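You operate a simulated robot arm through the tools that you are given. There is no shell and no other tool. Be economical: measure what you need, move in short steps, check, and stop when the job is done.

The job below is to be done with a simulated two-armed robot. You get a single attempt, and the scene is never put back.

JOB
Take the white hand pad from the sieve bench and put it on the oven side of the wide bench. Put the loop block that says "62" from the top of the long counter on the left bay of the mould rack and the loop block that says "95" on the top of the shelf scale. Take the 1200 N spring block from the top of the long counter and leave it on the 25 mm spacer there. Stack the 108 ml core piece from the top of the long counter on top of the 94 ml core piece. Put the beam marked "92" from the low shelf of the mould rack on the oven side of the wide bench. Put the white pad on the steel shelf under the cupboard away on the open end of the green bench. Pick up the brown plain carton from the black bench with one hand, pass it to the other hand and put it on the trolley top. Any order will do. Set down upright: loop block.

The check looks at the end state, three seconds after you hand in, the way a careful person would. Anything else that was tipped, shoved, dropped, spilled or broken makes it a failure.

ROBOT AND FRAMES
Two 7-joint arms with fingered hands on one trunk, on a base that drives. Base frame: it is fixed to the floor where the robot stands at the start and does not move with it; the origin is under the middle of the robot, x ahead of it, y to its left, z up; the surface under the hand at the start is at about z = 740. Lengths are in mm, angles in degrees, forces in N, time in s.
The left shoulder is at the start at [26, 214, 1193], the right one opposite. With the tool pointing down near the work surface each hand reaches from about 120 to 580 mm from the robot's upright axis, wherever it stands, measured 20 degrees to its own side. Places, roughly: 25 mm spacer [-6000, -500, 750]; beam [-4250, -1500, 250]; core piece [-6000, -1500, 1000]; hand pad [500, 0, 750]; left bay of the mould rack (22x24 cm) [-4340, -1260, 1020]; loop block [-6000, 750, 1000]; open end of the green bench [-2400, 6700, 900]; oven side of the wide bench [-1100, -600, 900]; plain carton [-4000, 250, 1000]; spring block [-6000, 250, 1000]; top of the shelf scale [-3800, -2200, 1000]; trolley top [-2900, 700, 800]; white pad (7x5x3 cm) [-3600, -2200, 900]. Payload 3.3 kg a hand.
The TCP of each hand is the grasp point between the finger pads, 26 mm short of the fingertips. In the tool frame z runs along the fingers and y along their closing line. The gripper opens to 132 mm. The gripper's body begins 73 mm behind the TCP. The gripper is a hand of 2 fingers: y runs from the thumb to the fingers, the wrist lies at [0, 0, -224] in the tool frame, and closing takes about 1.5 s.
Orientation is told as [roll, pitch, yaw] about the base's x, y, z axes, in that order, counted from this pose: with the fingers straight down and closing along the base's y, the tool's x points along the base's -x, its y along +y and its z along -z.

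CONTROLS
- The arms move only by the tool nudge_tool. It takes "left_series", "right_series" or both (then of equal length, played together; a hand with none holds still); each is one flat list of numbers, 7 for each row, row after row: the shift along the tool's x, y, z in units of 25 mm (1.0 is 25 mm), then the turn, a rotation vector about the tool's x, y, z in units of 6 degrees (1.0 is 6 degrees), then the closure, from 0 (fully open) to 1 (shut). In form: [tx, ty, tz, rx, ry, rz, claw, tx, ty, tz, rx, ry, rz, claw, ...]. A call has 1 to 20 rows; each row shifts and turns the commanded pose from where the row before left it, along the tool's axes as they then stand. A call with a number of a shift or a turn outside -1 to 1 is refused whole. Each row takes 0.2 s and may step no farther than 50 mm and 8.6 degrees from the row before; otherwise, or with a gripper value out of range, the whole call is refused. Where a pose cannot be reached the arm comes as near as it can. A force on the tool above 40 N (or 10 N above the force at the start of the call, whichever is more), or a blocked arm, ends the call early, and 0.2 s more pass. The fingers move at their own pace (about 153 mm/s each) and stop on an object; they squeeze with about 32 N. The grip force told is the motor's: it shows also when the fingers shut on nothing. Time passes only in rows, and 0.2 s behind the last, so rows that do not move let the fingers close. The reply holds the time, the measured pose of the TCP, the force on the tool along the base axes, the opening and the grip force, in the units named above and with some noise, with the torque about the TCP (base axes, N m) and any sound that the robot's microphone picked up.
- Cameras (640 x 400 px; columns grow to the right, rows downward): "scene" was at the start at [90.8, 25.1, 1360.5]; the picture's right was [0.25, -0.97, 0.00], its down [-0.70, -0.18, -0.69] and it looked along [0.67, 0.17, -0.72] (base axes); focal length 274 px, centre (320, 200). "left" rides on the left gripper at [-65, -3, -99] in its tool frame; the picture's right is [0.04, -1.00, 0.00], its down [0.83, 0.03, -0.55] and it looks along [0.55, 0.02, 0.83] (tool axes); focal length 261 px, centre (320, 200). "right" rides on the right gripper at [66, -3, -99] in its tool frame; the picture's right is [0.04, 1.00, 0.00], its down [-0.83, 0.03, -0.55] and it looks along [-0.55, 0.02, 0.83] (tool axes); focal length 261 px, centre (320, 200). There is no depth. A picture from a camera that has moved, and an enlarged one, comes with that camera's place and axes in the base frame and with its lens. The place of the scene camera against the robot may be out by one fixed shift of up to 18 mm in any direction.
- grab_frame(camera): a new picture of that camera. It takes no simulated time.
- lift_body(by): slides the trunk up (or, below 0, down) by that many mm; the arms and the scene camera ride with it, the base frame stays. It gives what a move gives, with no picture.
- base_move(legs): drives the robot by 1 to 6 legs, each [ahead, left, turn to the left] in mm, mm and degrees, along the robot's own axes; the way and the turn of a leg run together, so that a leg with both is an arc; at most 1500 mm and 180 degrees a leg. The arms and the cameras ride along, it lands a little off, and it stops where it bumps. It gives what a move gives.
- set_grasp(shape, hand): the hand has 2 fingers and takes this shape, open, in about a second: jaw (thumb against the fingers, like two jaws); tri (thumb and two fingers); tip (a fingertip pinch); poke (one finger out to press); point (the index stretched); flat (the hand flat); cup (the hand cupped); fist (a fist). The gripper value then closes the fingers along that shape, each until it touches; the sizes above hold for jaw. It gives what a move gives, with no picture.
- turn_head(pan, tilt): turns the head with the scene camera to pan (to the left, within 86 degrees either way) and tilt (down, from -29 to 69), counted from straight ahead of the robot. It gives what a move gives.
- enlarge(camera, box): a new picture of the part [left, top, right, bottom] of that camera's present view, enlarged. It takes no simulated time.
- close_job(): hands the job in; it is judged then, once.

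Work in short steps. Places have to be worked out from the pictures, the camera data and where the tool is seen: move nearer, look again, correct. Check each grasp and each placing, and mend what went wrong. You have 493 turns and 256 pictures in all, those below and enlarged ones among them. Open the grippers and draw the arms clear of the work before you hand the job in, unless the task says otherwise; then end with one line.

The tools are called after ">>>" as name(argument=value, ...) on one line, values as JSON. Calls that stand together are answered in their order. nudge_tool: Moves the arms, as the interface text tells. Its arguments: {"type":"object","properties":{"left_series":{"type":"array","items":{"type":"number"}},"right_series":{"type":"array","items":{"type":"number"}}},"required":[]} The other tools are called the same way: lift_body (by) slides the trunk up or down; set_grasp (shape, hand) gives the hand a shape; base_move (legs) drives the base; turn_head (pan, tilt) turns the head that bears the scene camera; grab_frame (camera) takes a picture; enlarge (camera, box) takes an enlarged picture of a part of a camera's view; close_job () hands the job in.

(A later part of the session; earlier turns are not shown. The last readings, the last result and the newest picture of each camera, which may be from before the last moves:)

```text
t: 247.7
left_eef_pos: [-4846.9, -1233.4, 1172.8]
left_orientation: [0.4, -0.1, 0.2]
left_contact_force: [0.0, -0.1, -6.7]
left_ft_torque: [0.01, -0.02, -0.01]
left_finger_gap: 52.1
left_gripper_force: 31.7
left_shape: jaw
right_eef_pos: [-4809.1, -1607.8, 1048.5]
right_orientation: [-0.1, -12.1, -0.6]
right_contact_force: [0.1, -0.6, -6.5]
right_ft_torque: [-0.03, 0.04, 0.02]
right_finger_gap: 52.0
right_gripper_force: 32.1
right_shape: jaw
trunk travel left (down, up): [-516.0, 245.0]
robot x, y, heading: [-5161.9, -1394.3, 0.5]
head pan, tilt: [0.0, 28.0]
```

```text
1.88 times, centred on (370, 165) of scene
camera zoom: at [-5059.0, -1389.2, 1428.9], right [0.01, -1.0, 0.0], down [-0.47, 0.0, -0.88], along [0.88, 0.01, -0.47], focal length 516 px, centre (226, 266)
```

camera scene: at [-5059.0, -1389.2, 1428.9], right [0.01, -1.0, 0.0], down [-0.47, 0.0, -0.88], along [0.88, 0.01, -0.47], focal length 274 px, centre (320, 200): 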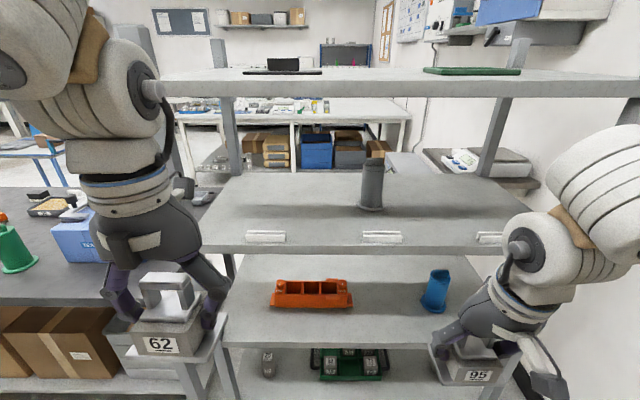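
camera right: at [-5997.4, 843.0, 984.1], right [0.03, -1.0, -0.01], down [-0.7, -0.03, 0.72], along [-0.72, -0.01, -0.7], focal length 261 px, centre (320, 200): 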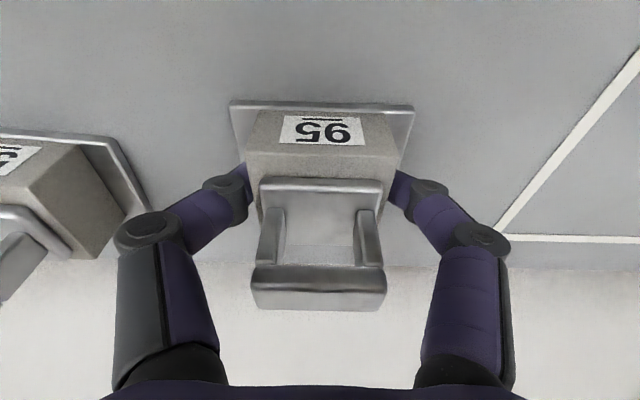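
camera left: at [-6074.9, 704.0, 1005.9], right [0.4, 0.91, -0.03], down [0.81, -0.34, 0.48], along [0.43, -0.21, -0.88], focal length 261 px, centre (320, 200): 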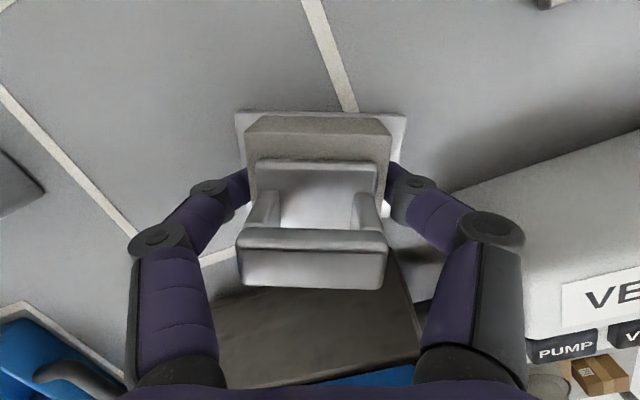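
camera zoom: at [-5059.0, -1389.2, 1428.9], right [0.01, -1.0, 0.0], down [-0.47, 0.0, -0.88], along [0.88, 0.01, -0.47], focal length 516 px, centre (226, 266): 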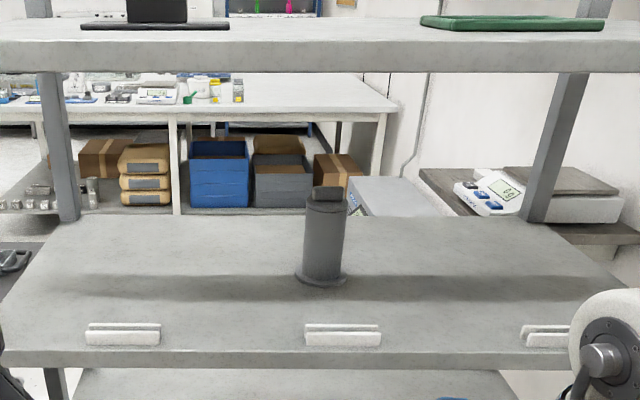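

The bay lies under the top shelf (only ~350 mm clearance), so a vertical hand won't fit. Plan: set 62 on the free front of the rack's top shelf, regrip it with the hand tilted ~40°, then slide it into the bay. First raise and draw in the right hand.

>>> nudge_tool(left_series=[0, 0, -1, 0, 0, 0, 1, 0, 0, -1, 0, 0, 0, 1, 0, 0, -1, 0, 0, 0, 1, 0, 0, -1, 0, -0.44, 0, 1, 0, 0, -1, 0, -0.43, 0, 1, 0, 0, 0, 0, 0, 0, 1], right_series=[1, 0, 0, 0, 0, 0, 1, 1, 0, 0, 0, 0, 0, 1, 1, 0, 0, 0, 0, 0, 1, 1, 0, 0, 0, 0, 0, 1, 1, 0, 0, 0, 0, 0, 1, 1, 0, 0, 0, 0, 0, 1])

>>> lift_body(by=235)

>>> base_move(legs=[[200, -230, 0]])

>>> turn_head(pan=0, tilt=35)

>>> grab_frame(camera="scene")

```text
t: 249.1
left_eef_pos: [-4846.8, -1234.3, 1297.7]
left_orientation: [0.3, -5.4, 0.2]
left_contact_force: [0.3, 0.7, -7.0]
left_ft_torque: [0.0, 0.0, 0.01]
left_finger_gap: 52.5
left_gripper_force: 32.2
left_shape: jaw
right_eef_pos: [-4863.9, -1605.3, 1037.9]
right_orientation: [-0.2, -12.2, -0.7]
right_contact_force: [-0.2, -0.2, -6.3]
right_ft_torque: [-0.02, 0.02, -0.03]
right_finger_gap: 52.3
right_gripper_force: 31.4
right_shape: jaw
right hand out of reach, approached as far as the arm can: row 3, 4, 5, 6
trunk travel left (down, up): [-516.0, 245.0]
robot x, y, heading: [-5159.9, -1395.9, 0.9]
head pan, tilt: [0.0, 28.0]
```

```text
t: 251.5
left_eef_pos: [-4846.6, -1234.2, 1532.6]
left_orientation: [0.3, -5.3, 0.1]
left_contact_force: [0.0, 0.0, -6.3]
left_ft_torque: [-0.01, 0.01, 0.01]
left_finger_gap: 52.3
left_gripper_force: 32.3
left_shape: jaw
right_eef_pos: [-4863.7, -1607.4, 1272.2]
right_orientation: [-0.1, -12.1, -0.6]
right_contact_force: [-0.5, -0.2, -6.3]
right_ft_torque: [0.02, 0.0, 0.0]
right_finger_gap: 52.3
right_gripper_force: 31.8
right_shape: jaw
trunk travel left (down, up): [-751.0, 10.0]
robot x, y, heading: [-5159.4, -1393.5, 0.3]
head pan, tilt: [0.0, 28.0]
```

```text
t: 253.6
left_eef_pos: [-4644.2, -1463.3, 1532.4]
left_orientation: [0.3, -5.4, 0.2]
left_contact_force: [1.2, -0.4, -6.4]
left_ft_torque: [-0.04, 0.01, -0.02]
left_finger_gap: 52.1
left_gripper_force: 31.7
left_shape: jaw
right_eef_pos: [-4660.8, -1837.2, 1272.6]
right_orientation: [-0.1, -12.2, -0.6]
right_contact_force: [0.1, 0.0, -6.3]
right_ft_torque: [0.01, 0.02, -0.02]
right_finger_gap: 52.3
right_gripper_force: 32.2
right_shape: jaw
trunk travel left (down, up): [-751.0, 10.0]
robot x, y, heading: [-4959.2, -1625.0, 0.4]
head pan, tilt: [0.0, 28.0]
```

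```text
t: 254.3
left_eef_pos: [-4643.1, -1464.6, 1531.6]
left_orientation: [0.4, -5.3, 0.1]
left_contact_force: [-0.1, -0.9, -7.0]
left_ft_torque: [0.02, 0.0, 0.03]
left_finger_gap: 52.3
left_gripper_force: 32.0
left_shape: jaw
right_eef_pos: [-4660.5, -1838.1, 1272.4]
right_orientation: [-0.1, -12.1, -0.6]
right_contact_force: [0.1, 0.1, -7.4]
right_ft_torque: [-0.02, 0.04, -0.01]
right_finger_gap: 52.1
right_gripper_force: 32.1
right_shape: jaw
trunk travel left (down, up): [-751.0, 10.0]
robot x, y, heading: [-4954.6, -1621.8, 0.4]
head pan, tilt: [0.0, 35.0]
```

```text
164 pictures are left
camera scene: at [-4862.9, -1619.5, 1653.1], right [0.01, -1.0, 0.0], down [-0.57, 0.0, -0.82], along [0.82, 0.01, -0.57], focal length 274 px, centre (320, 200)
```

scene: 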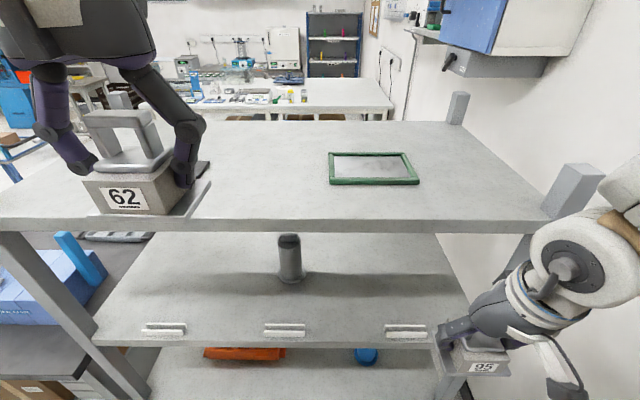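

Top shelf z≈1387, front edge x≈-4535; shelf 2 z≈1007. I drive 60 closer and extend the left hand over the top shelf front.

>>> base_move(legs=[[60, 0, 0]])

>>> nudge_tool(left_series=[-1, 0, 0, 0, 0, 0, 1, -1, 0, 0, 0, 0, 0, 1, -1, 0, 0, 0, 0, 0, 1, -1, 0, 0, 0, 0, 0, 1, -1, 0, 0, 0, 0, 0, 1, -0.4, 0, 0, 0, 0, 0, 1, 0, 0, 0, 0, 0, 0, 1])

>>> grab_frame(camera="left")

>>> grab_frame(camera="scene")

```text
t: 255.2
left_eef_pos: [-4583.9, -1463.3, 1532.4]
left_orientation: [0.4, -5.4, 0.2]
left_contact_force: [1.3, -0.5, -6.6]
left_ft_torque: [0.0, 0.01, -0.01]
left_finger_gap: 52.3
left_gripper_force: 32.4
left_shape: jaw
right_eef_pos: [-4600.4, -1837.6, 1272.3]
right_orientation: [-0.1, -12.3, -0.6]
right_contact_force: [0.3, 0.3, -7.3]
right_ft_torque: [0.0, 0.02, 0.0]
right_finger_gap: 52.2
right_gripper_force: 32.3
right_shape: jaw
trunk travel left (down, up): [-751.0, 10.0]
robot x, y, heading: [-4899.5, -1621.5, 0.5]
head pan, tilt: [0.0, 35.0]
```

```text
t: 256.8
left_eef_pos: [-4513.6, -1469.8, 1535.9]
left_orientation: [0.3, -5.4, 0.0]
left_contact_force: [0.0, -0.2, -7.4]
left_ft_torque: [0.0, 0.0, -0.01]
left_finger_gap: 52.4
left_gripper_force: 32.1
left_shape: jaw
left hand out of reach, approached as far as the arm can: row 3, 4, 5, 6
right_eef_pos: [-4601.0, -1838.0, 1272.0]
right_orientation: [-0.1, -12.1, -0.6]
right_contact_force: [0.1, 0.6, -5.5]
right_ft_torque: [0.0, 0.0, 0.01]
right_finger_gap: 52.1
right_gripper_force: 31.8
right_shape: jaw
trunk travel left (down, up): [-751.0, 10.0]
robot x, y, heading: [-4896.6, -1622.0, 0.4]
head pan, tilt: [0.0, 35.0]
```

```text
163 pictures are left
camera left: at [-4456.5, -1472.9, 1641.2], right [-0.04, -1.0, -0.01], down [-0.88, 0.03, 0.47], along [-0.47, 0.03, -0.88], focal length 261 px, centre (320, 200)
```

left: 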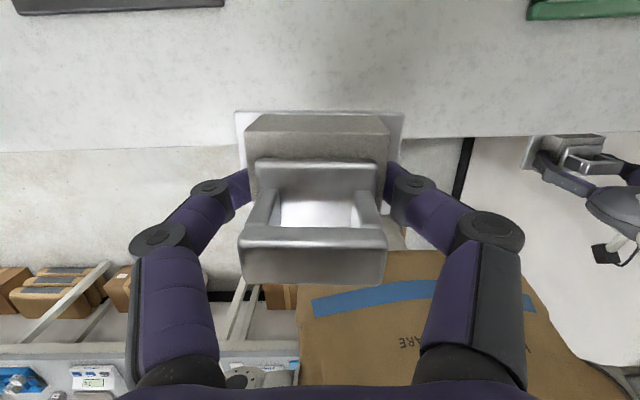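

```text
162 pictures are left
camera scene: at [-4803.4, -1618.3, 1653.1], right [0.01, -1.0, 0.0], down [-0.57, 0.0, -0.82], along [0.82, 0.01, -0.57], focal length 274 px, centre (320, 200)
```

scene: 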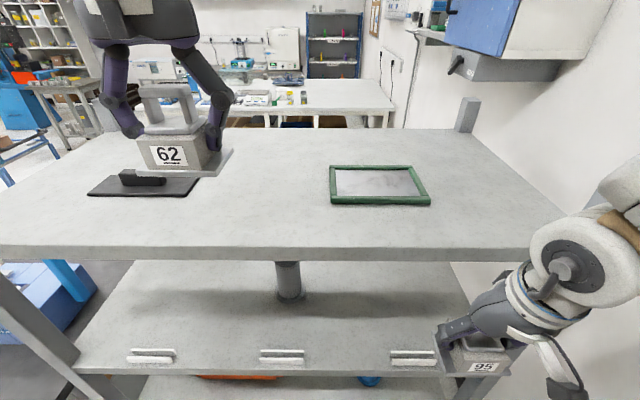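

Lowering helps the reach: I go down 50 mm and forward 65 mm together.

>>> nudge_tool(left_series=[-0.2, 0, 0.5, 0, 0, 0, 1, -0.2, 0, 0.5, 0, 0, 0, 1, -0.6, 0, 0.5, 0, 0, 0, 1, -0.6, 0, 0.4, 0, 0, 0, 1, -0.6, 0, 0, 0, 0, 0, 1, -0.4, 0, 0, 0, 0, 0, 1, 0, 0, 0, 0, 0, 0, 1])

>>> grab_frame(camera="left")

```text
t: 258.4
left_eef_pos: [-4461.8, -1468.0, 1492.6]
left_orientation: [0.4, -5.3, 0.1]
left_contact_force: [0.1, -0.1, -7.8]
left_ft_torque: [-0.02, -0.02, 0.0]
left_finger_gap: 51.9
left_gripper_force: 31.5
left_shape: jaw
left hand out of reach, approached as far as the arm can: row 5, 6
right_eef_pos: [-4600.0, -1836.9, 1272.1]
right_orientation: [-0.2, -12.1, -0.6]
right_contact_force: [0.4, -0.8, -6.3]
right_ft_torque: [-0.03, 0.04, 0.06]
right_finger_gap: 52.2
right_gripper_force: 31.7
right_shape: jaw
trunk travel left (down, up): [-751.0, 10.0]
robot x, y, heading: [-4900.1, -1625.4, 0.1]
head pan, tilt: [0.0, 35.0]
```

```text
161 pictures are left
camera left: at [-4405.5, -1472.5, 1597.2], right [-0.04, -1.0, -0.01], down [-0.88, 0.03, 0.47], along [-0.47, 0.03, -0.88], focal length 261 px, centre (320, 200)
```

left: 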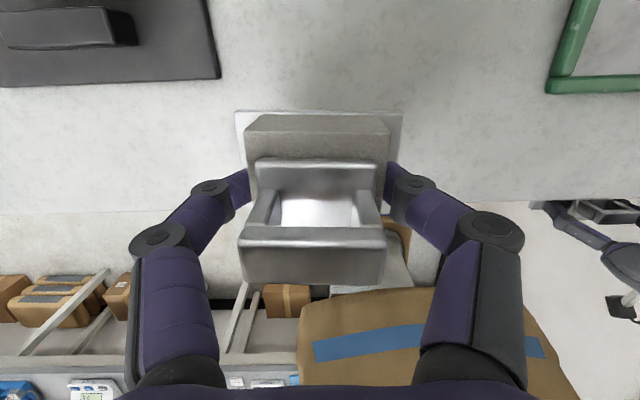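

Block is well over the shelf. Lower 48 then creep to contact.

>>> nudge_tool(left_series=[0, 0, 0.7, 0, 0, 0, 1, 0, 0, 0.7, 0, 0, 0, 1, 0, 0, 0.5, 0, 0, 0, 1, 0, 0, 0, 0, 0, 0, 1])

>>> nudge_tool(left_series=[0, 0, 0.12, 0, 0, 0, 1, 0, 0, 0.12, 0, 0, 0, 1, 0, 0, 0.12, 0, 0, 0, 1, 0, 0, 0.12, 0, 0, 0, 1])

```text
t: 259.4
left_eef_pos: [-4456.2, -1466.9, 1445.3]
left_orientation: [0.5, -5.4, 0.1]
left_contact_force: [-0.3, -0.4, -7.0]
left_ft_torque: [0.0, 0.01, -0.02]
left_finger_gap: 52.1
left_gripper_force: 32.4
left_shape: jaw
right_eef_pos: [-4600.6, -1836.9, 1272.6]
right_orientation: [-0.1, -12.1, -0.7]
right_contact_force: [-0.1, 0.6, -6.4]
right_ft_torque: [0.02, 0.04, 0.03]
right_finger_gap: 52.5
right_gripper_force: 32.1
right_shape: jaw
trunk travel left (down, up): [-751.0, 10.0]
robot x, y, heading: [-4894.1, -1623.1, 0.3]
head pan, tilt: [0.0, 35.0]
```

```text
t: 260.4
left_eef_pos: [-4455.9, -1467.5, 1433.9]
left_orientation: [0.3, -5.4, 0.2]
left_contact_force: [0.3, -0.9, -6.8]
left_ft_torque: [-0.01, 0.0, -0.01]
left_finger_gap: 52.1
left_gripper_force: 31.9
left_shape: jaw
right_eef_pos: [-4600.7, -1837.5, 1272.7]
right_orientation: [-0.1, -12.1, -0.7]
right_contact_force: [-0.3, 0.0, -7.1]
right_ft_torque: [0.01, 0.0, 0.04]
right_finger_gap: 52.2
right_gripper_force: 32.4
right_shape: jaw
trunk travel left (down, up): [-751.0, 10.0]
robot x, y, heading: [-4896.9, -1622.6, 0.3]
head pan, tilt: [0.0, 35.0]
```

>>> nudge_tool(left_series=[0, 0, 0.12, 0, 0, 0, 1, 0, 0, 0.12, 0, 0, 0, 1, 0, 0, 0.12, 0, 0, 0, 1])

>>> enlarge(camera="scene", box=[100, 60, 280, 260])

```text
t: 261.2
left_eef_pos: [-4455.2, -1467.4, 1425.3]
left_orientation: [0.3, -5.5, 0.1]
left_contact_force: [-0.3, 0.2, -6.3]
left_ft_torque: [-0.04, 0.0, 0.03]
left_finger_gap: 52.0
left_gripper_force: 32.3
left_shape: jaw
right_eef_pos: [-4602.0, -1836.4, 1273.3]
right_orientation: [-0.1, -12.1, -0.6]
right_contact_force: [-0.2, -0.4, -5.5]
right_ft_torque: [-0.01, 0.03, -0.03]
right_finger_gap: 52.3
right_gripper_force: 31.6
right_shape: jaw
trunk travel left (down, up): [-751.0, 10.0]
robot x, y, heading: [-4896.9, -1619.8, 0.0]
head pan, tilt: [0.0, 35.0]
```

```text
2.00 times, centred on (190, 160) of scene
camera zoom: at [-4802.8, -1618.3, 1653.1], right [0.01, -1.0, 0.0], down [-0.57, 0.0, -0.82], along [0.82, 0.01, -0.57], focal length 548 px, centre (580, 280)
```

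zoom: 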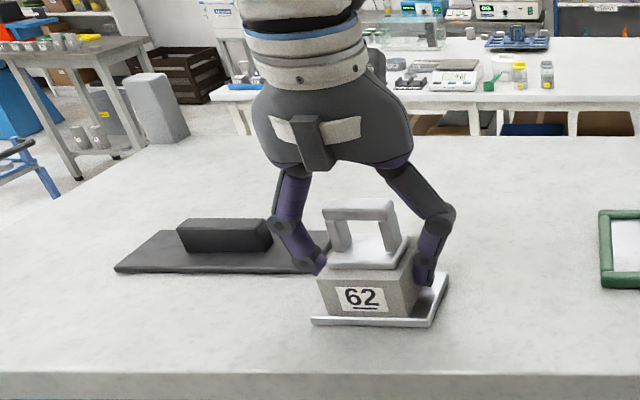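

>>> nudge_tool(left_series=[0, 0, 0.1, 0, 0, 0, 1, 0, 0, 0.1, 0, 0, 0, 1, 0, 0, 0.1, 0, 0, 0, 1])

>>> nudge_tool(left_series=[0, 0, 0.1, 0, 0, 0, 1, 0, 0, 0.1, 0, 0, 0, 1])

```text
t: 262.0
left_eef_pos: [-4455.5, -1469.8, 1420.0]
left_orientation: [0.3, -5.9, 0.2]
left_contact_force: [3.4, 0.4, 30.4]
left_ft_torque: [0.07, -0.1, -0.04]
left_finger_gap: 53.3
left_gripper_force: 31.6
left_shape: jaw
right_eef_pos: [-4601.6, -1838.5, 1272.3]
right_orientation: [0.0, -12.1, -0.6]
right_contact_force: [-0.9, 0.1, -6.3]
right_ft_torque: [-0.01, 0.04, -0.01]
right_finger_gap: 52.3
right_gripper_force: 31.7
right_shape: jaw
trunk travel left (down, up): [-751.0, 10.0]
robot x, y, heading: [-4894.8, -1625.2, 0.2]
head pan, tilt: [0.0, 35.0]
```

```text
t: 262.4
left_eef_pos: [-4455.4, -1469.8, 1420.2]
left_orientation: [0.2, -6.2, 0.2]
left_contact_force: [-2.6, -0.6, 19.8]
left_ft_torque: [0.08, -0.03, -0.05]
left_finger_gap: 54.3
left_gripper_force: 32.4
left_shape: jaw
right_eef_pos: [-4603.2, -1837.7, 1273.7]
right_orientation: [0.0, -12.2, -0.6]
right_contact_force: [0.1, 0.2, -5.8]
right_ft_torque: [-0.04, 0.02, 0.01]
right_finger_gap: 52.3
right_gripper_force: 32.0
right_shape: jaw
trunk travel left (down, up): [-751.0, 10.0]
robot x, y, heading: [-4899.4, -1624.1, 0.3]
head pan, tilt: [0.0, 35.0]
stopped in row 2 (left hand): the force on the tool passed its limit at 43 N (the readings are from after the stop); the commanded pose is now the measured one
```

Contact at z≈1375. I release, rise, back off and tilt the hand to 40°.

>>> nudge_tool(left_series=[0, 0, 0, 0, 0, 0, 0.5, 0, 0, 0, 0, 0, 0, 0.3, 0, 0, 0, 0, 0, 0, 0.3, 0, 0, -0.6, 0, 0, 0, 0.3, 0, 0, -1, 0, 0, 0, 0.3, 0, 0, -1, 0, 0, 0, 0.3, 0, 0, -1, 0, 0, 0, 0.3, 1, 0, 0, 0, 0, 0, 0.3, 1, 0, 0, 0, 0, 0, 0.3, 1, 0, 0, 0, 0, 0, 0.3, 0, 0, 0, 0, -0.945, 0, 0.3, 0, 0, 0, 0, -0.945, 0, 0.3, 0, 0, 0, 0, -0.945, 0, 0.3, 0, 0, 0, 0, -0.945, 0, 0.3, 0, 0, 0, 0, -0.945, 0, 0.3, 0, 0, 0, 0, -0.945, 0, 0.3])

>>> grab_frame(camera="left")

>>> grab_frame(camera="scene")

```text
t: 265.8
left_eef_pos: [-4539.5, -1470.8, 1490.5]
left_orientation: [0.2, -40.1, 0.1]
left_contact_force: [0.1, -0.3, -0.7]
left_ft_torque: [0.01, 0.0, 0.0]
left_finger_gap: 92.0
left_gripper_force: 0.1
left_shape: jaw
left hand out of reach, approached as far as the arm can: row 7
right_eef_pos: [-4601.1, -1838.1, 1272.3]
right_orientation: [-0.1, -12.2, -0.6]
right_contact_force: [0.3, -0.8, -7.0]
right_ft_torque: [0.0, 0.04, 0.02]
right_finger_gap: 52.3
right_gripper_force: 32.3
right_shape: jaw
trunk travel left (down, up): [-751.0, 10.0]
robot x, y, heading: [-4895.3, -1623.8, 0.2]
head pan, tilt: [0.0, 35.0]
```

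```text
159 pictures are left
camera left: at [-4552.1, -1474.4, 1608.6], right [-0.03, -1.0, -0.03], down [-0.99, 0.03, -0.11], along [0.11, 0.03, -0.99], focal length 261 px, centre (320, 200)
```

left: 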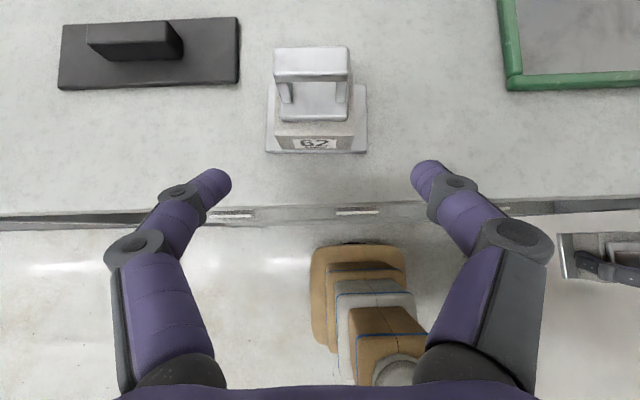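

```text
158 pictures are left
camera scene: at [-4803.8, -1618.3, 1653.2], right [0.01, -1.0, 0.0], down [-0.57, 0.0, -0.82], along [0.82, 0.01, -0.57], focal length 274 px, centre (320, 200)
```

scene: 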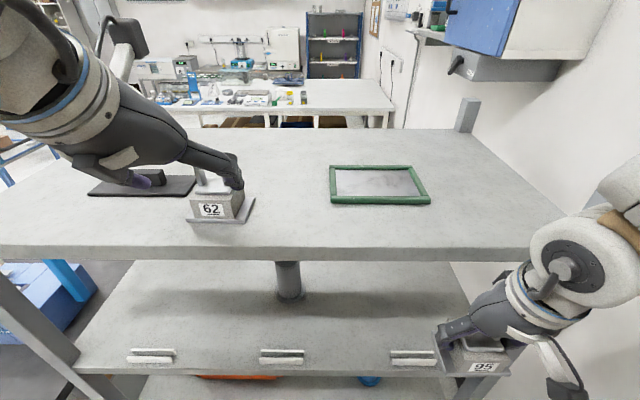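

Block centred ≈[-4451,-1466]. I advance along the tilted axis and grip.

>>> nudge_tool(left_series=[-0.13, 0.035, 0.74, 0, 0, 0, 0.3, -0.13, 0.035, 0.74, 0, 0, 0, 0.3, -0.13, 0.035, 0.74, 0, 0, 0, 0.3, -0.13, 0.035, 0.74, 0, 0, 0, 0.3, -0.13, 0.035, 0.74, 0, 0, 0, 0.3, -0.13, 0.035, 0.74, 0, 0, 0, 0.3])

>>> grab_frame(camera="left")

>>> enlarge(camera="scene", box=[100, 100, 300, 270])

```text
t: 267.2
left_eef_pos: [-4450.4, -1465.3, 1415.8]
left_orientation: [0.1, -39.9, -0.1]
left_contact_force: [0.2, -0.1, -0.4]
left_ft_torque: [-0.02, 0.03, 0.0]
left_finger_gap: 92.4
left_gripper_force: 0.1
left_shape: jaw
right_eef_pos: [-4600.8, -1837.2, 1272.5]
right_orientation: [-0.1, -12.1, -0.6]
right_contact_force: [1.2, 0.3, -6.2]
right_ft_torque: [0.0, 0.03, 0.02]
right_finger_gap: 52.0
right_gripper_force: 31.7
right_shape: jaw
trunk travel left (down, up): [-751.0, 10.0]
robot x, y, heading: [-4895.5, -1624.1, 0.4]
head pan, tilt: [0.0, 35.0]
```

```text
157 pictures are left
camera left: at [-4463.9, -1468.8, 1534.6], right [-0.03, -1.0, -0.03], down [-0.99, 0.03, -0.11], along [0.11, 0.03, -0.99], focal length 261 px, centre (320, 200)
```

left: 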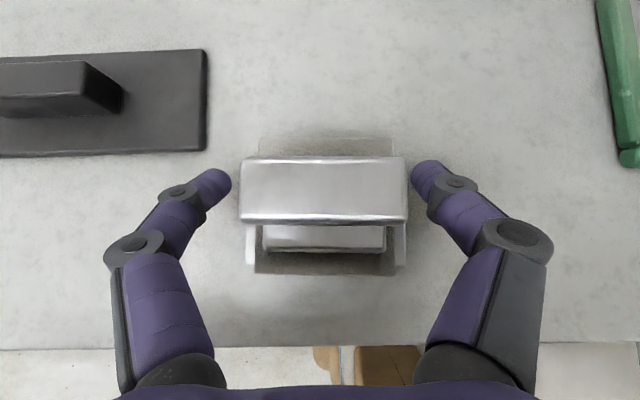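

```text
2.35 times, centred on (200, 185) of scene
camera zoom: at [-4802.4, -1618.5, 1653.1], right [0.01, -1.0, 0.0], down [-0.57, 0.0, -0.82], along [0.82, 0.01, -0.57], focal length 645 px, centre (602, 235)
```

zoom: 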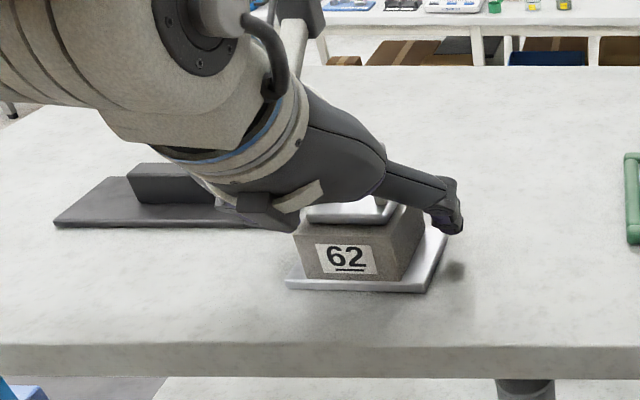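

Fingers straddle the body. Close.

>>> nudge_tool(left_series=[0, 0, 0, 0, 0, 0, 0.5, 0, 0, 0, 0, 0, 0, 0.6, 0, 0, 0, 0, 0, 0, 1, 0, 0, 0, 0, 0, 0, 1, 0, 0, 0, 0, 0, 0, 1])

>>> nudge_tool(left_series=[0.64, 0, -0.77, 0, 0, 0, 1, 0.64, 0, -0.77, 0, 0, 0, 1])

>>> grab_frame(camera="scene")

```text
t: 268.4
left_eef_pos: [-4451.0, -1464.2, 1415.9]
left_orientation: [0.3, -39.9, -0.1]
left_contact_force: [0.1, -1.2, -0.8]
left_ft_torque: [-0.03, 0.02, -0.11]
left_finger_gap: 52.8
left_gripper_force: 31.7
left_shape: jaw
right_eef_pos: [-4601.5, -1836.3, 1272.9]
right_orientation: [-0.1, -12.1, -0.6]
right_contact_force: [-0.4, -0.6, -6.4]
right_ft_torque: [-0.01, 0.03, -0.01]
right_finger_gap: 52.0
right_gripper_force: 31.8
right_shape: jaw
trunk travel left (down, up): [-751.0, 10.0]
robot x, y, heading: [-4897.0, -1624.5, 0.5]
head pan, tilt: [0.0, 35.0]
```

```text
t: 269.0
left_eef_pos: [-4502.9, -1464.9, 1422.9]
left_orientation: [0.2, -39.8, 0.0]
left_contact_force: [-0.7, -0.4, -6.3]
left_ft_torque: [0.04, 0.0, -0.03]
left_finger_gap: 52.7
left_gripper_force: 31.9
left_shape: jaw
right_eef_pos: [-4602.4, -1837.1, 1273.7]
right_orientation: [-0.1, -12.3, -0.6]
right_contact_force: [-0.4, 0.3, -6.1]
right_ft_torque: [-0.01, 0.03, -0.01]
right_finger_gap: 52.6
right_gripper_force: 31.9
right_shape: jaw
trunk travel left (down, up): [-751.0, 10.0]
robot x, y, heading: [-4897.9, -1622.6, 0.4]
head pan, tilt: [0.0, 35.0]
```

```text
155 pictures are left
camera scene: at [-4804.4, -1618.5, 1653.2], right [0.01, -1.0, 0.0], down [-0.57, 0.0, -0.82], along [0.82, 0.01, -0.57], focal length 274 px, centre (320, 200)
```

scene: 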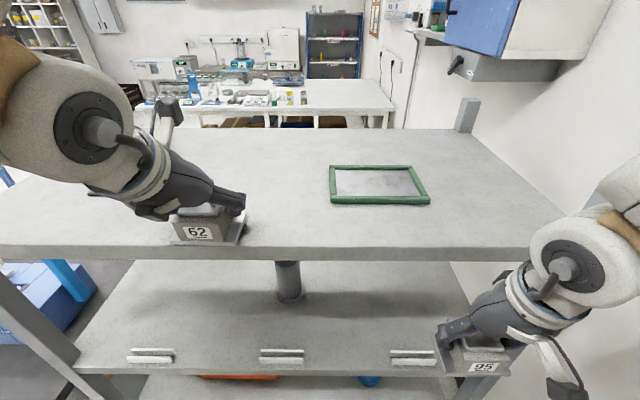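

Held. I raise and back it out in front of the rack, shift left to y≈-1255, and lower the trunk to bay height.

>>> nudge_tool(left_series=[-0.64, 0, -0.77, 0, 0, 0, 1, 0.3, 0, -1, 0, 0, 0, 1, 0.77, 0, -0.64, 0, 0, 0, 1, 0.77, 0, -0.64, 0, 0, 0, 1, 0.77, 0, -0.64, 0, 0, 0, 1, 0.77, 0, -0.64, 0, 0, 0, 1, 0.77, 0, -0.64, 0, 0, 0, 1])

>>> base_move(legs=[[-20, 208, 0]])

>>> lift_body(by=-330)

>>> turn_head(pan=15, tilt=30)

>>> grab_frame(camera="scene")

```text
t: 270.6
left_eef_pos: [-4650.0, -1470.5, 1472.5]
left_orientation: [0.3, -40.0, 0.0]
left_contact_force: [-0.6, -0.7, -6.1]
left_ft_torque: [0.05, -0.01, 0.01]
left_finger_gap: 52.6
left_gripper_force: 31.3
left_shape: jaw
left hand out of reach, approached as far as the arm can: row 7
right_eef_pos: [-4602.2, -1838.1, 1273.1]
right_orientation: [0.0, -12.1, -0.6]
right_contact_force: [-0.5, 0.3, -6.7]
right_ft_torque: [0.02, 0.03, 0.01]
right_finger_gap: 52.0
right_gripper_force: 31.9
right_shape: jaw
trunk travel left (down, up): [-751.0, 10.0]
robot x, y, heading: [-4896.4, -1624.0, 0.1]
head pan, tilt: [0.0, 35.0]
```

```text
t: 272.3
left_eef_pos: [-4669.0, -1259.7, 1473.2]
left_orientation: [0.2, -39.9, -0.1]
left_contact_force: [0.2, 0.7, -6.0]
left_ft_torque: [0.03, -0.01, -0.03]
left_finger_gap: 52.8
left_gripper_force: 32.1
left_shape: jaw
right_eef_pos: [-4623.6, -1627.9, 1273.0]
right_orientation: [-0.1, -12.1, -0.6]
right_contact_force: [-0.2, 0.1, -6.9]
right_ft_torque: [0.0, 0.04, 0.02]
right_finger_gap: 52.0
right_gripper_force: 32.1
right_shape: jaw
trunk travel left (down, up): [-751.0, 10.0]
robot x, y, heading: [-4919.1, -1412.7, 0.2]
head pan, tilt: [0.0, 35.0]
```

```text
t: 275.5
left_eef_pos: [-4666.3, -1260.0, 1140.7]
left_orientation: [0.1, -38.8, 0.1]
left_contact_force: [-0.7, -0.2, -6.2]
left_ft_torque: [-0.04, -0.03, 0.02]
left_finger_gap: 52.7
left_gripper_force: 31.8
left_shape: jaw
right_eef_pos: [-4622.6, -1626.1, 942.5]
right_orientation: [-0.4, -11.7, -0.8]
right_contact_force: [-0.1, -0.6, -6.7]
right_ft_torque: [-0.02, 0.05, 0.01]
right_finger_gap: 51.8
right_gripper_force: 32.1
right_shape: jaw
trunk travel left (down, up): [-421.0, 340.0]
robot x, y, heading: [-4913.7, -1415.0, 0.3]
head pan, tilt: [0.0, 35.0]
```

```text
t: 276.3
left_eef_pos: [-4666.2, -1260.5, 1140.0]
left_orientation: [0.0, -38.8, 0.1]
left_contact_force: [-0.4, 0.4, -6.1]
left_ft_torque: [0.02, 0.01, -0.03]
left_finger_gap: 52.6
left_gripper_force: 31.7
left_shape: jaw
right_eef_pos: [-4623.0, -1628.3, 943.7]
right_orientation: [-0.3, -11.8, -0.9]
right_contact_force: [-0.3, 0.6, -6.5]
right_ft_torque: [0.04, 0.07, -0.01]
right_finger_gap: 52.2
right_gripper_force: 31.8
right_shape: jaw
trunk travel left (down, up): [-421.0, 340.0]
robot x, y, heading: [-4918.3, -1408.1, 0.3]
head pan, tilt: [15.0, 30.0]
```

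```text
154 pictures are left
camera scene: at [-4811.5, -1384.5, 1330.3], right [0.26, -0.96, 0.0], down [-0.48, -0.13, -0.87], along [0.84, 0.23, -0.5], focal length 274 px, centre (320, 200)
```

scene: 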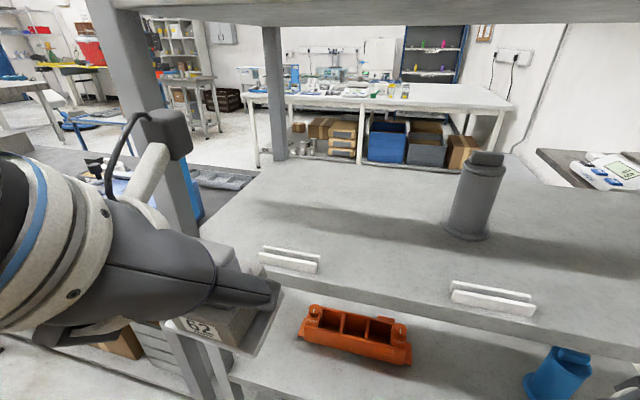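

Bay clear; tab at x≈-4478 must be passed over (bottom now ~90 mm above shelf). I go forward 150 and check.

>>> nudge_tool(left_series=[-0.78, 0, 0.627, 0, 0, 0, 1, -0.78, 0, 0.627, 0, 0, 0, 1, -0.78, 0, 0.627, 0, 0, 0, 1, -0.78, 0, 0.627, 0, 0, 0, 1, -0.78, 0, 0.627, 0, 0, 0, 1, -0.78, 0, 0.627, 0, 0, 0, 1])

>>> grab_frame(camera="scene")

>>> grab_frame(camera="left")

```text
t: 277.7
left_eef_pos: [-4513.6, -1259.7, 1138.9]
left_orientation: [0.1, -38.7, 0.1]
left_contact_force: [0.2, 0.1, -5.6]
left_ft_torque: [0.02, 0.01, -0.02]
left_finger_gap: 52.4
left_gripper_force: 31.4
left_shape: jaw
right_eef_pos: [-4622.4, -1627.7, 942.2]
right_orientation: [-0.3, -11.8, -0.8]
right_contact_force: [1.0, -0.6, -8.4]
right_ft_torque: [0.04, 0.02, -0.01]
right_finger_gap: 52.2
right_gripper_force: 32.3
right_shape: jaw
trunk travel left (down, up): [-421.0, 340.0]
robot x, y, heading: [-4915.6, -1413.5, 0.1]
head pan, tilt: [15.0, 30.0]
```

```text
153 pictures are left
camera scene: at [-4810.7, -1384.5, 1330.3], right [0.26, -0.96, 0.0], down [-0.48, -0.13, -0.87], along [0.83, 0.23, -0.5], focal length 274 px, centre (320, 200)
```

scene: 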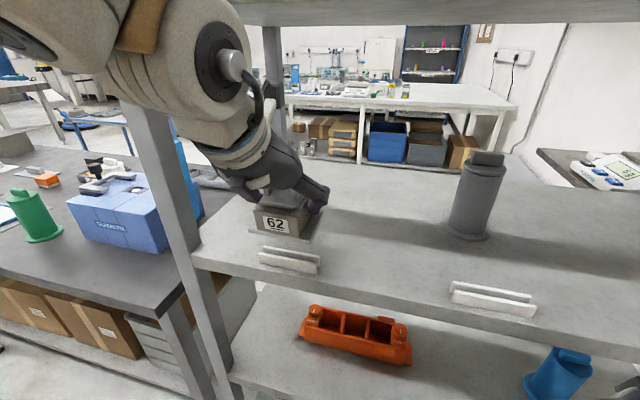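

```text
152 pictures are left
camera left: at [-4524.3, -1264.2, 1256.8], right [-0.03, -1.0, -0.03], down [-1.0, 0.03, -0.09], along [0.09, 0.02, -1.0], focal length 261 px, centre (320, 200)
```

left: 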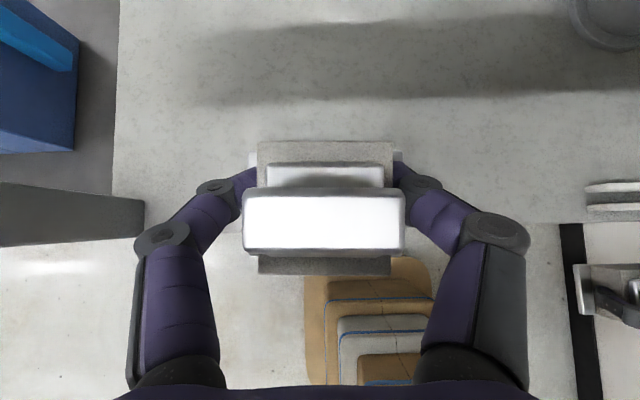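

The wrist joint would graze the top shelf, so I lower the trunk 53 mm first (bottom then ~1045, above the tab), then continue forward.

>>> lift_body(by=-53)

>>> nudge_tool(left_series=[-0.78, 0, 0.627, 0, 0, 0, 1, -0.78, 0, 0.627, 0, 0, 0, 1, -0.78, 0, 0.627, 0, 0, 0, 1])

>>> enlarge(camera="scene", box=[160, 0, 420, 300])

```text
t: 278.6
left_eef_pos: [-4516.9, -1260.3, 1088.2]
left_orientation: [0.0, -38.8, 0.1]
left_contact_force: [-0.3, -0.8, -7.5]
left_ft_torque: [0.01, 0.03, 0.02]
left_finger_gap: 52.5
left_gripper_force: 32.3
left_shape: jaw
right_eef_pos: [-4621.7, -1626.6, 885.8]
right_orientation: [-0.6, -10.5, -0.8]
right_contact_force: [0.6, 0.3, -6.8]
right_ft_torque: [-0.02, 0.05, -0.02]
right_finger_gap: 52.1
right_gripper_force: 32.1
right_shape: jaw
trunk travel left (down, up): [-368.0, 393.0]
robot x, y, heading: [-4919.3, -1412.3, 0.4]
head pan, tilt: [15.0, 30.0]
```

```text
t: 279.4
left_eef_pos: [-4438.5, -1260.9, 1085.8]
left_orientation: [0.1, -38.8, 0.0]
left_contact_force: [-0.6, 0.5, -7.2]
left_ft_torque: [0.0, 0.0, -0.04]
left_finger_gap: 52.5
left_gripper_force: 32.3
left_shape: jaw
right_eef_pos: [-4621.0, -1627.3, 885.3]
right_orientation: [-0.6, -10.5, -0.8]
right_contact_force: [-0.7, 0.0, -6.4]
right_ft_torque: [0.03, 0.0, 0.01]
right_finger_gap: 52.3
right_gripper_force: 31.9
right_shape: jaw
trunk travel left (down, up): [-368.0, 393.0]
robot x, y, heading: [-4917.0, -1412.5, 0.5]
head pan, tilt: [15.0, 30.0]
```

```text
1.33 times, centred on (290, 150) of scene
camera zoom: at [-4803.3, -1384.5, 1276.8], right [0.26, -0.96, 0.0], down [-0.48, -0.13, -0.87], along [0.83, 0.23, -0.5], focal length 366 px, centre (360, 267)
```

zoom: 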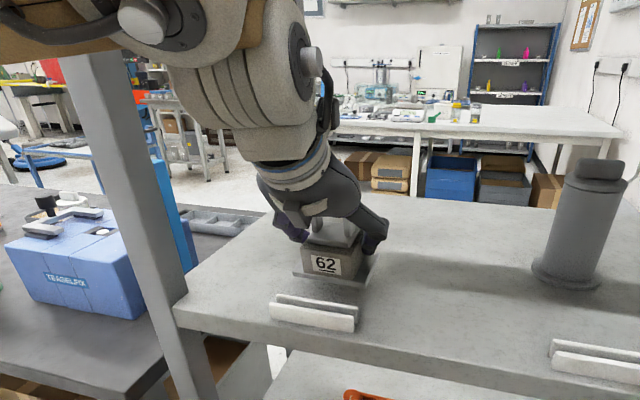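

>>> nudge_tool(left_series=[-0.78, 0, 0.627, 0, 0, 0, 1, -0.78, 0, 0.627, 0, 0, 0, 1])

>>> nudge_tool(left_series=[0.31, 0, 0.39, 0, 0, 0, 1, 0.31, 0, 0.39, 0, 0, 0, 1])

>>> grab_frame(camera="left")

```text
t: 280.1
left_eef_pos: [-4389.6, -1259.9, 1085.6]
left_orientation: [0.1, -38.8, 0.0]
left_contact_force: [0.6, 0.1, -7.4]
left_ft_torque: [-0.01, -0.01, -0.02]
left_finger_gap: 52.6
left_gripper_force: 32.0
left_shape: jaw
right_eef_pos: [-4622.4, -1627.1, 885.3]
right_orientation: [-0.7, -10.5, -0.8]
right_contact_force: [0.2, -0.5, -7.0]
right_ft_torque: [0.02, 0.01, 0.0]
right_finger_gap: 52.3
right_gripper_force: 31.7
right_shape: jaw
trunk travel left (down, up): [-368.0, 393.0]
robot x, y, heading: [-4920.4, -1415.0, 0.3]
head pan, tilt: [15.0, 30.0]
```

```text
t: 280.6
left_eef_pos: [-4390.2, -1259.5, 1062.2]
left_orientation: [0.0, -38.8, 0.1]
left_contact_force: [1.3, 0.6, -4.0]
left_ft_torque: [0.01, -0.01, -0.04]
left_finger_gap: 52.3
left_gripper_force: 31.6
left_shape: jaw
right_eef_pos: [-4622.3, -1626.7, 885.2]
right_orientation: [-0.6, -10.4, -0.8]
right_contact_force: [0.2, 1.1, -6.8]
right_ft_torque: [-0.02, 0.0, -0.02]
right_finger_gap: 52.0
right_gripper_force: 32.1
right_shape: jaw
trunk travel left (down, up): [-368.0, 393.0]
robot x, y, heading: [-4918.6, -1414.8, 0.2]
head pan, tilt: [15.0, 30.0]
```

```text
150 pictures are left
camera left: at [-4401.0, -1263.9, 1179.6], right [-0.03, -1.0, -0.03], down [-1.0, 0.03, -0.09], along [0.09, 0.02, -1.0], focal length 261 px, centre (320, 200)
```

left: 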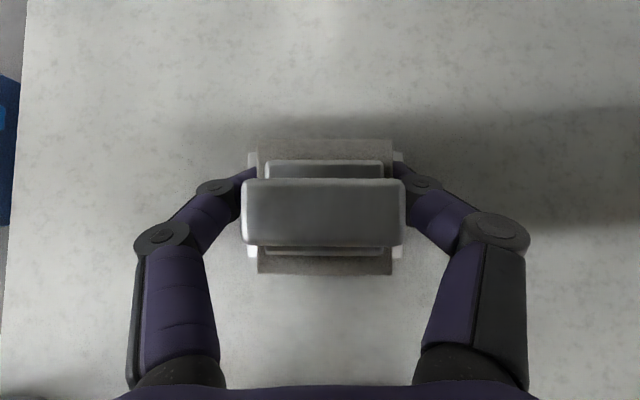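

Force begins to change near z=1062 (shelf ≈1020). Creep down 2 mm steps.

>>> nudge_tool(left_series=[0.05, 0, 0.062, 0, 0, 0, 1, 0.05, 0, 0.062, 0, 0, 0, 1, 0, 0, 0, 0, 0, 0, 1])

>>> enlarge(camera="scene", box=[200, 100, 360, 260])

```text
t: 281.4
left_eef_pos: [-4391.1, -1259.8, 1057.2]
left_orientation: [0.0, -38.7, 0.0]
left_contact_force: [2.1, 0.3, -3.3]
left_ft_torque: [0.01, 0.06, -0.02]
left_finger_gap: 52.4
left_gripper_force: 31.9
left_shape: jaw
right_eef_pos: [-4622.2, -1626.6, 885.6]
right_orientation: [-0.5, -10.4, -0.8]
right_contact_force: [0.5, -0.2, -6.4]
right_ft_torque: [0.0, 0.0, -0.01]
right_finger_gap: 52.3
right_gripper_force: 32.6
right_shape: jaw
trunk travel left (down, up): [-368.0, 393.0]
robot x, y, heading: [-4914.3, -1413.4, 0.3]
head pan, tilt: [15.0, 30.0]
```

```text
2.50 times, centred on (280, 180) of scene
camera zoom: at [-4803.8, -1384.6, 1276.9], right [0.26, -0.96, 0.0], down [-0.48, -0.13, -0.87], along [0.83, 0.23, -0.5], focal length 686 px, centre (420, 250)
```

zoom: 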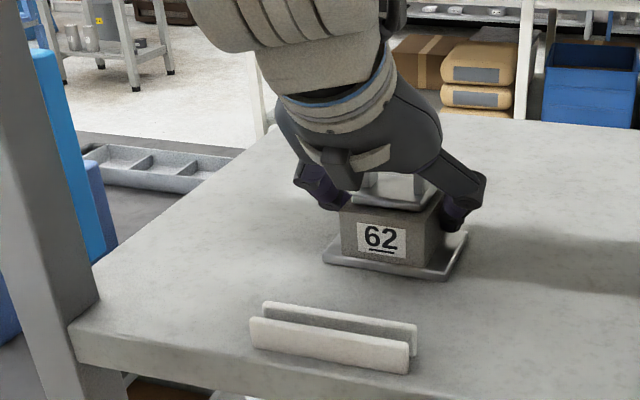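

>>> nudge_tool(left_series=[0.06, 0, 0.08, 0, 0, 0, 1, 0.06, 0, 0.08, 0, 0, 0, 1, 0, 0, 0, 0, 0, 0, 1])

>>> nudge_tool(left_series=[0.06, 0, 0.08, 0, 0, 0, 1, 0.06, 0, 0.08, 0, 0, 0, 1, 0, 0, 0, 0, 0, 0, 1])

```text
t: 282.2
left_eef_pos: [-4389.7, -1259.7, 1056.2]
left_orientation: [-0.1, -39.2, 0.3]
left_contact_force: [4.8, 3.4, 21.6]
left_ft_torque: [0.1, -0.26, -0.01]
left_finger_gap: 52.4
left_gripper_force: 32.1
left_shape: jaw
right_eef_pos: [-4623.1, -1626.9, 885.8]
right_orientation: [-0.6, -10.5, -0.8]
right_contact_force: [0.1, -0.1, -6.3]
right_ft_torque: [-0.02, 0.01, -0.01]
right_finger_gap: 52.1
right_gripper_force: 31.3
right_shape: jaw
trunk travel left (down, up): [-368.0, 393.0]
robot x, y, heading: [-4917.2, -1412.7, 0.5]
head pan, tilt: [15.0, 30.0]
```

```text
t: 282.8
left_eef_pos: [-4390.2, -1261.0, 1056.3]
left_orientation: [-0.3, -39.8, 0.4]
left_contact_force: [-4.0, 1.4, 15.4]
left_ft_torque: [0.15, -0.06, -0.02]
left_finger_gap: 53.2
left_gripper_force: 32.1
left_shape: jaw
right_eef_pos: [-4624.9, -1627.2, 886.0]
right_orientation: [-0.6, -10.6, -0.8]
right_contact_force: [0.5, 0.9, -6.4]
right_ft_torque: [0.02, 0.05, 0.02]
right_finger_gap: 52.1
right_gripper_force: 31.8
right_shape: jaw
trunk travel left (down, up): [-368.0, 393.0]
robot x, y, heading: [-4916.5, -1413.0, 0.3]
head pan, tilt: [15.0, 30.0]
stopped in row 2 (left hand): the force on the tool passed its limit at 41 N (the readings are from after the stop); the commanded pose is now the measured one
```

Firm contact (shelf ≈1015). Release, slide back 50, rise along the axis, then back out.

>>> nudge_tool(left_series=[0, 0, 0, 0, 0, 0, 0.5, 0, 0, 0, 0, 0, 0, 0.33, 0, 0, 0, 0, 0, 0, 0.33, 0.78, 0, -0.627, 0, 0, 0, 0.33, 0.78, 0, -0.627, 0, 0, 0, 0.33, 0, 0, -1, 0, 0, 0, 0.33, 0, 0, -1, 0, 0, 0, 0.33, 0, 0, -1, 0, 0, 0, 0.33, 0.78, 0, -0.627, 0, 0, 0, 0.33, 0.78, 0, -0.627, 0, 0, 0, 0.33, 0.78, 0, -0.627, 0, 0, 0, 0.33, 0.78, 0, -0.627, 0, 0, 0, 0.33])

>>> grab_frame(camera="scene")

```text
t: 285.4
left_eef_pos: [-4585.4, -1260.7, 1109.3]
left_orientation: [-0.2, -39.3, 0.2]
left_contact_force: [0.4, -0.1, 0.2]
left_ft_torque: [-0.01, 0.0, 0.01]
left_finger_gap: 88.1
left_gripper_force: 0.1
left_shape: jaw
right_eef_pos: [-4622.2, -1626.7, 886.3]
right_orientation: [-0.6, -10.7, -0.8]
right_contact_force: [1.1, -0.5, -6.5]
right_ft_torque: [0.0, 0.02, 0.0]
right_finger_gap: 52.2
right_gripper_force: 32.1
right_shape: jaw
trunk travel left (down, up): [-368.0, 393.0]
robot x, y, heading: [-4918.3, -1412.4, 0.3]
head pan, tilt: [15.0, 30.0]
```

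```text
148 pictures are left
camera scene: at [-4804.7, -1384.5, 1277.0], right [0.26, -0.96, 0.0], down [-0.48, -0.13, -0.87], along [0.84, 0.23, -0.5], focal length 274 px, centre (320, 200)
```

scene: 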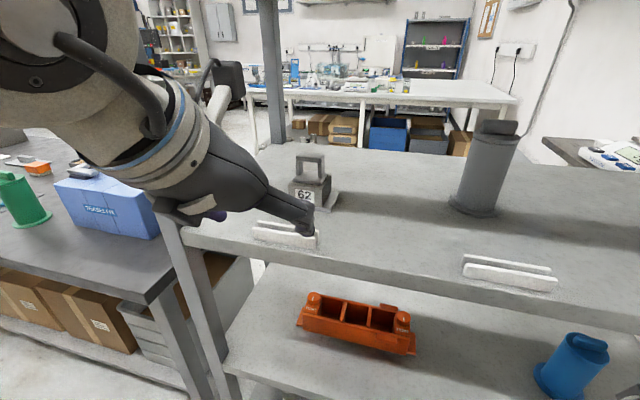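

62 stands upright in the left bay. Next, with the free left hand, the core pieces on the counter at y≈-1500. I level the left hand, back off, raise the right hand, and turn around.

>>> base_move(legs=[[-240, 0, 0]])

>>> nudge_tool(left_series=[0, 0, -0.5, 0, 0.94, 0, 0, 0, 0, -0.5, 0, 0.94, 0, 0, 0, 0, -0.5, 0, 0.94, 0, 0, 0, 0, -0.5, 0, 0.94, 0, 0, 0, 0, 0, 0, 0.94, 0, 0, 0, 0, 0, 0, 0.94, 0, 0, 0, 0, 0, 0, 0.93, 0, 0], right_series=[0, 0, -1, 0.05, -0.12, -0.05, 1, 0, 0, -1, 0.05, -0.12, -0.05, 1, 0, 0, -1, 0, 0, 0, 1, 0, 0, -1, 0, 0, 0, 1, 0, 0, -1, 0, 0, 0, 1, 0, 0, -1, 0, 0, 0, 1, 0, 0, -1, 0, 0, 0, 1])

>>> base_move(legs=[[0, 0, 90], [0, 0, 90]])

>>> lift_body(by=80)

>>> turn_head(pan=0, tilt=30)

>>> grab_frame(camera="scene")

```text
t: 287.2
left_eef_pos: [-4826.7, -1263.1, 1108.7]
left_orientation: [-0.2, -39.5, 0.0]
left_contact_force: [-0.1, 0.0, -0.5]
left_ft_torque: [0.0, 0.0, 0.01]
left_finger_gap: 88.3
left_gripper_force: 0.1
left_shape: jaw
right_eef_pos: [-4865.2, -1628.9, 885.5]
right_orientation: [-0.6, -10.6, -1.0]
right_contact_force: [-0.6, 0.1, -5.7]
right_ft_torque: [0.0, 0.02, -0.01]
right_finger_gap: 52.1
right_gripper_force: 32.2
right_shape: jaw
trunk travel left (down, up): [-368.0, 393.0]
robot x, y, heading: [-5155.5, -1416.1, 0.1]
head pan, tilt: [15.0, 30.0]
```

```text
t: 288.8
left_eef_pos: [-4847.5, -1268.7, 1149.9]
left_orientation: [-0.2, 0.0, 0.0]
left_contact_force: [0.0, -0.4, 0.1]
left_ft_torque: [0.04, -0.02, -0.01]
left_finger_gap: 132.0
left_gripper_force: 0.1
left_shape: jaw
left hand out of reach, approached as far as the arm can: row 7
right_eef_pos: [-4896.1, -1626.0, 1047.7]
right_orientation: [-1.3, -11.9, -0.4]
right_contact_force: [-0.5, -0.2, -6.4]
right_ft_torque: [0.02, 0.05, -0.06]
right_finger_gap: 51.9
right_gripper_force: 31.5
right_shape: jaw
right hand out of reach, approached as far as the arm can: row 1, 2
trunk travel left (down, up): [-368.0, 393.0]
robot x, y, heading: [-5162.1, -1414.0, 0.0]
head pan, tilt: [15.0, 30.0]
```

```text
t: 296.9
left_eef_pos: [-5468.3, -1563.9, 1149.9]
left_orientation: [-0.2, -0.1, -179.4]
left_contact_force: [-0.6, 0.0, 0.3]
left_ft_torque: [0.02, -0.01, -0.02]
left_finger_gap: 131.9
left_gripper_force: 0.1
left_shape: jaw
right_eef_pos: [-5424.1, -1206.0, 1048.8]
right_orientation: [-1.3, -12.0, -179.6]
right_contact_force: [0.7, 0.7, -6.7]
right_ft_torque: [0.01, -0.04, 0.02]
right_finger_gap: 52.2
right_gripper_force: 31.8
right_shape: jaw
trunk travel left (down, up): [-368.0, 393.0]
robot x, y, heading: [-5156.8, -1413.4, -179.4]
head pan, tilt: [15.0, 30.0]
```

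```text
t: 298.1
left_eef_pos: [-5468.4, -1562.8, 1229.2]
left_orientation: [-0.2, 0.0, -179.4]
left_contact_force: [0.7, -0.4, 0.4]
left_ft_torque: [-0.02, 0.04, -0.01]
left_finger_gap: 131.9
left_gripper_force: 0.0
left_shape: jaw
right_eef_pos: [-5425.1, -1205.4, 1129.2]
right_orientation: [-1.2, -12.1, -179.7]
right_contact_force: [0.4, -0.1, -5.8]
right_ft_torque: [0.02, -0.03, 0.02]
right_finger_gap: 52.4
right_gripper_force: 32.2
right_shape: jaw
trunk travel left (down, up): [-448.0, 313.0]
robot x, y, heading: [-5160.6, -1415.6, -179.4]
head pan, tilt: [15.0, 30.0]
```

```text
t: 298.8
left_eef_pos: [-5469.2, -1563.3, 1230.4]
left_orientation: [-0.2, 0.0, -179.4]
left_contact_force: [0.5, 0.3, -0.9]
left_ft_torque: [0.03, -0.04, 0.01]
left_finger_gap: 132.0
left_gripper_force: 0.0
left_shape: jaw
right_eef_pos: [-5424.6, -1205.5, 1128.1]
right_orientation: [-1.3, -12.0, -179.7]
right_contact_force: [-0.5, 1.0, -7.2]
right_ft_torque: [-0.02, -0.03, 0.01]
right_finger_gap: 52.1
right_gripper_force: 32.3
right_shape: jaw
trunk travel left (down, up): [-448.0, 313.0]
robot x, y, heading: [-5154.5, -1415.3, -179.5]
head pan, tilt: [0.0, 30.0]
```

```text
147 pictures are left
camera scene: at [-5276.1, -1410.2, 1357.5], right [-0.01, 1.0, 0.0], down [0.5, 0.01, -0.87], along [-0.87, -0.01, -0.5], focal length 274 px, centre (320, 200)
```

scene: 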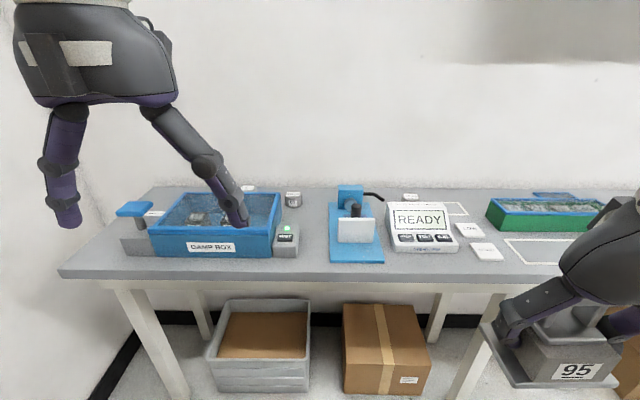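

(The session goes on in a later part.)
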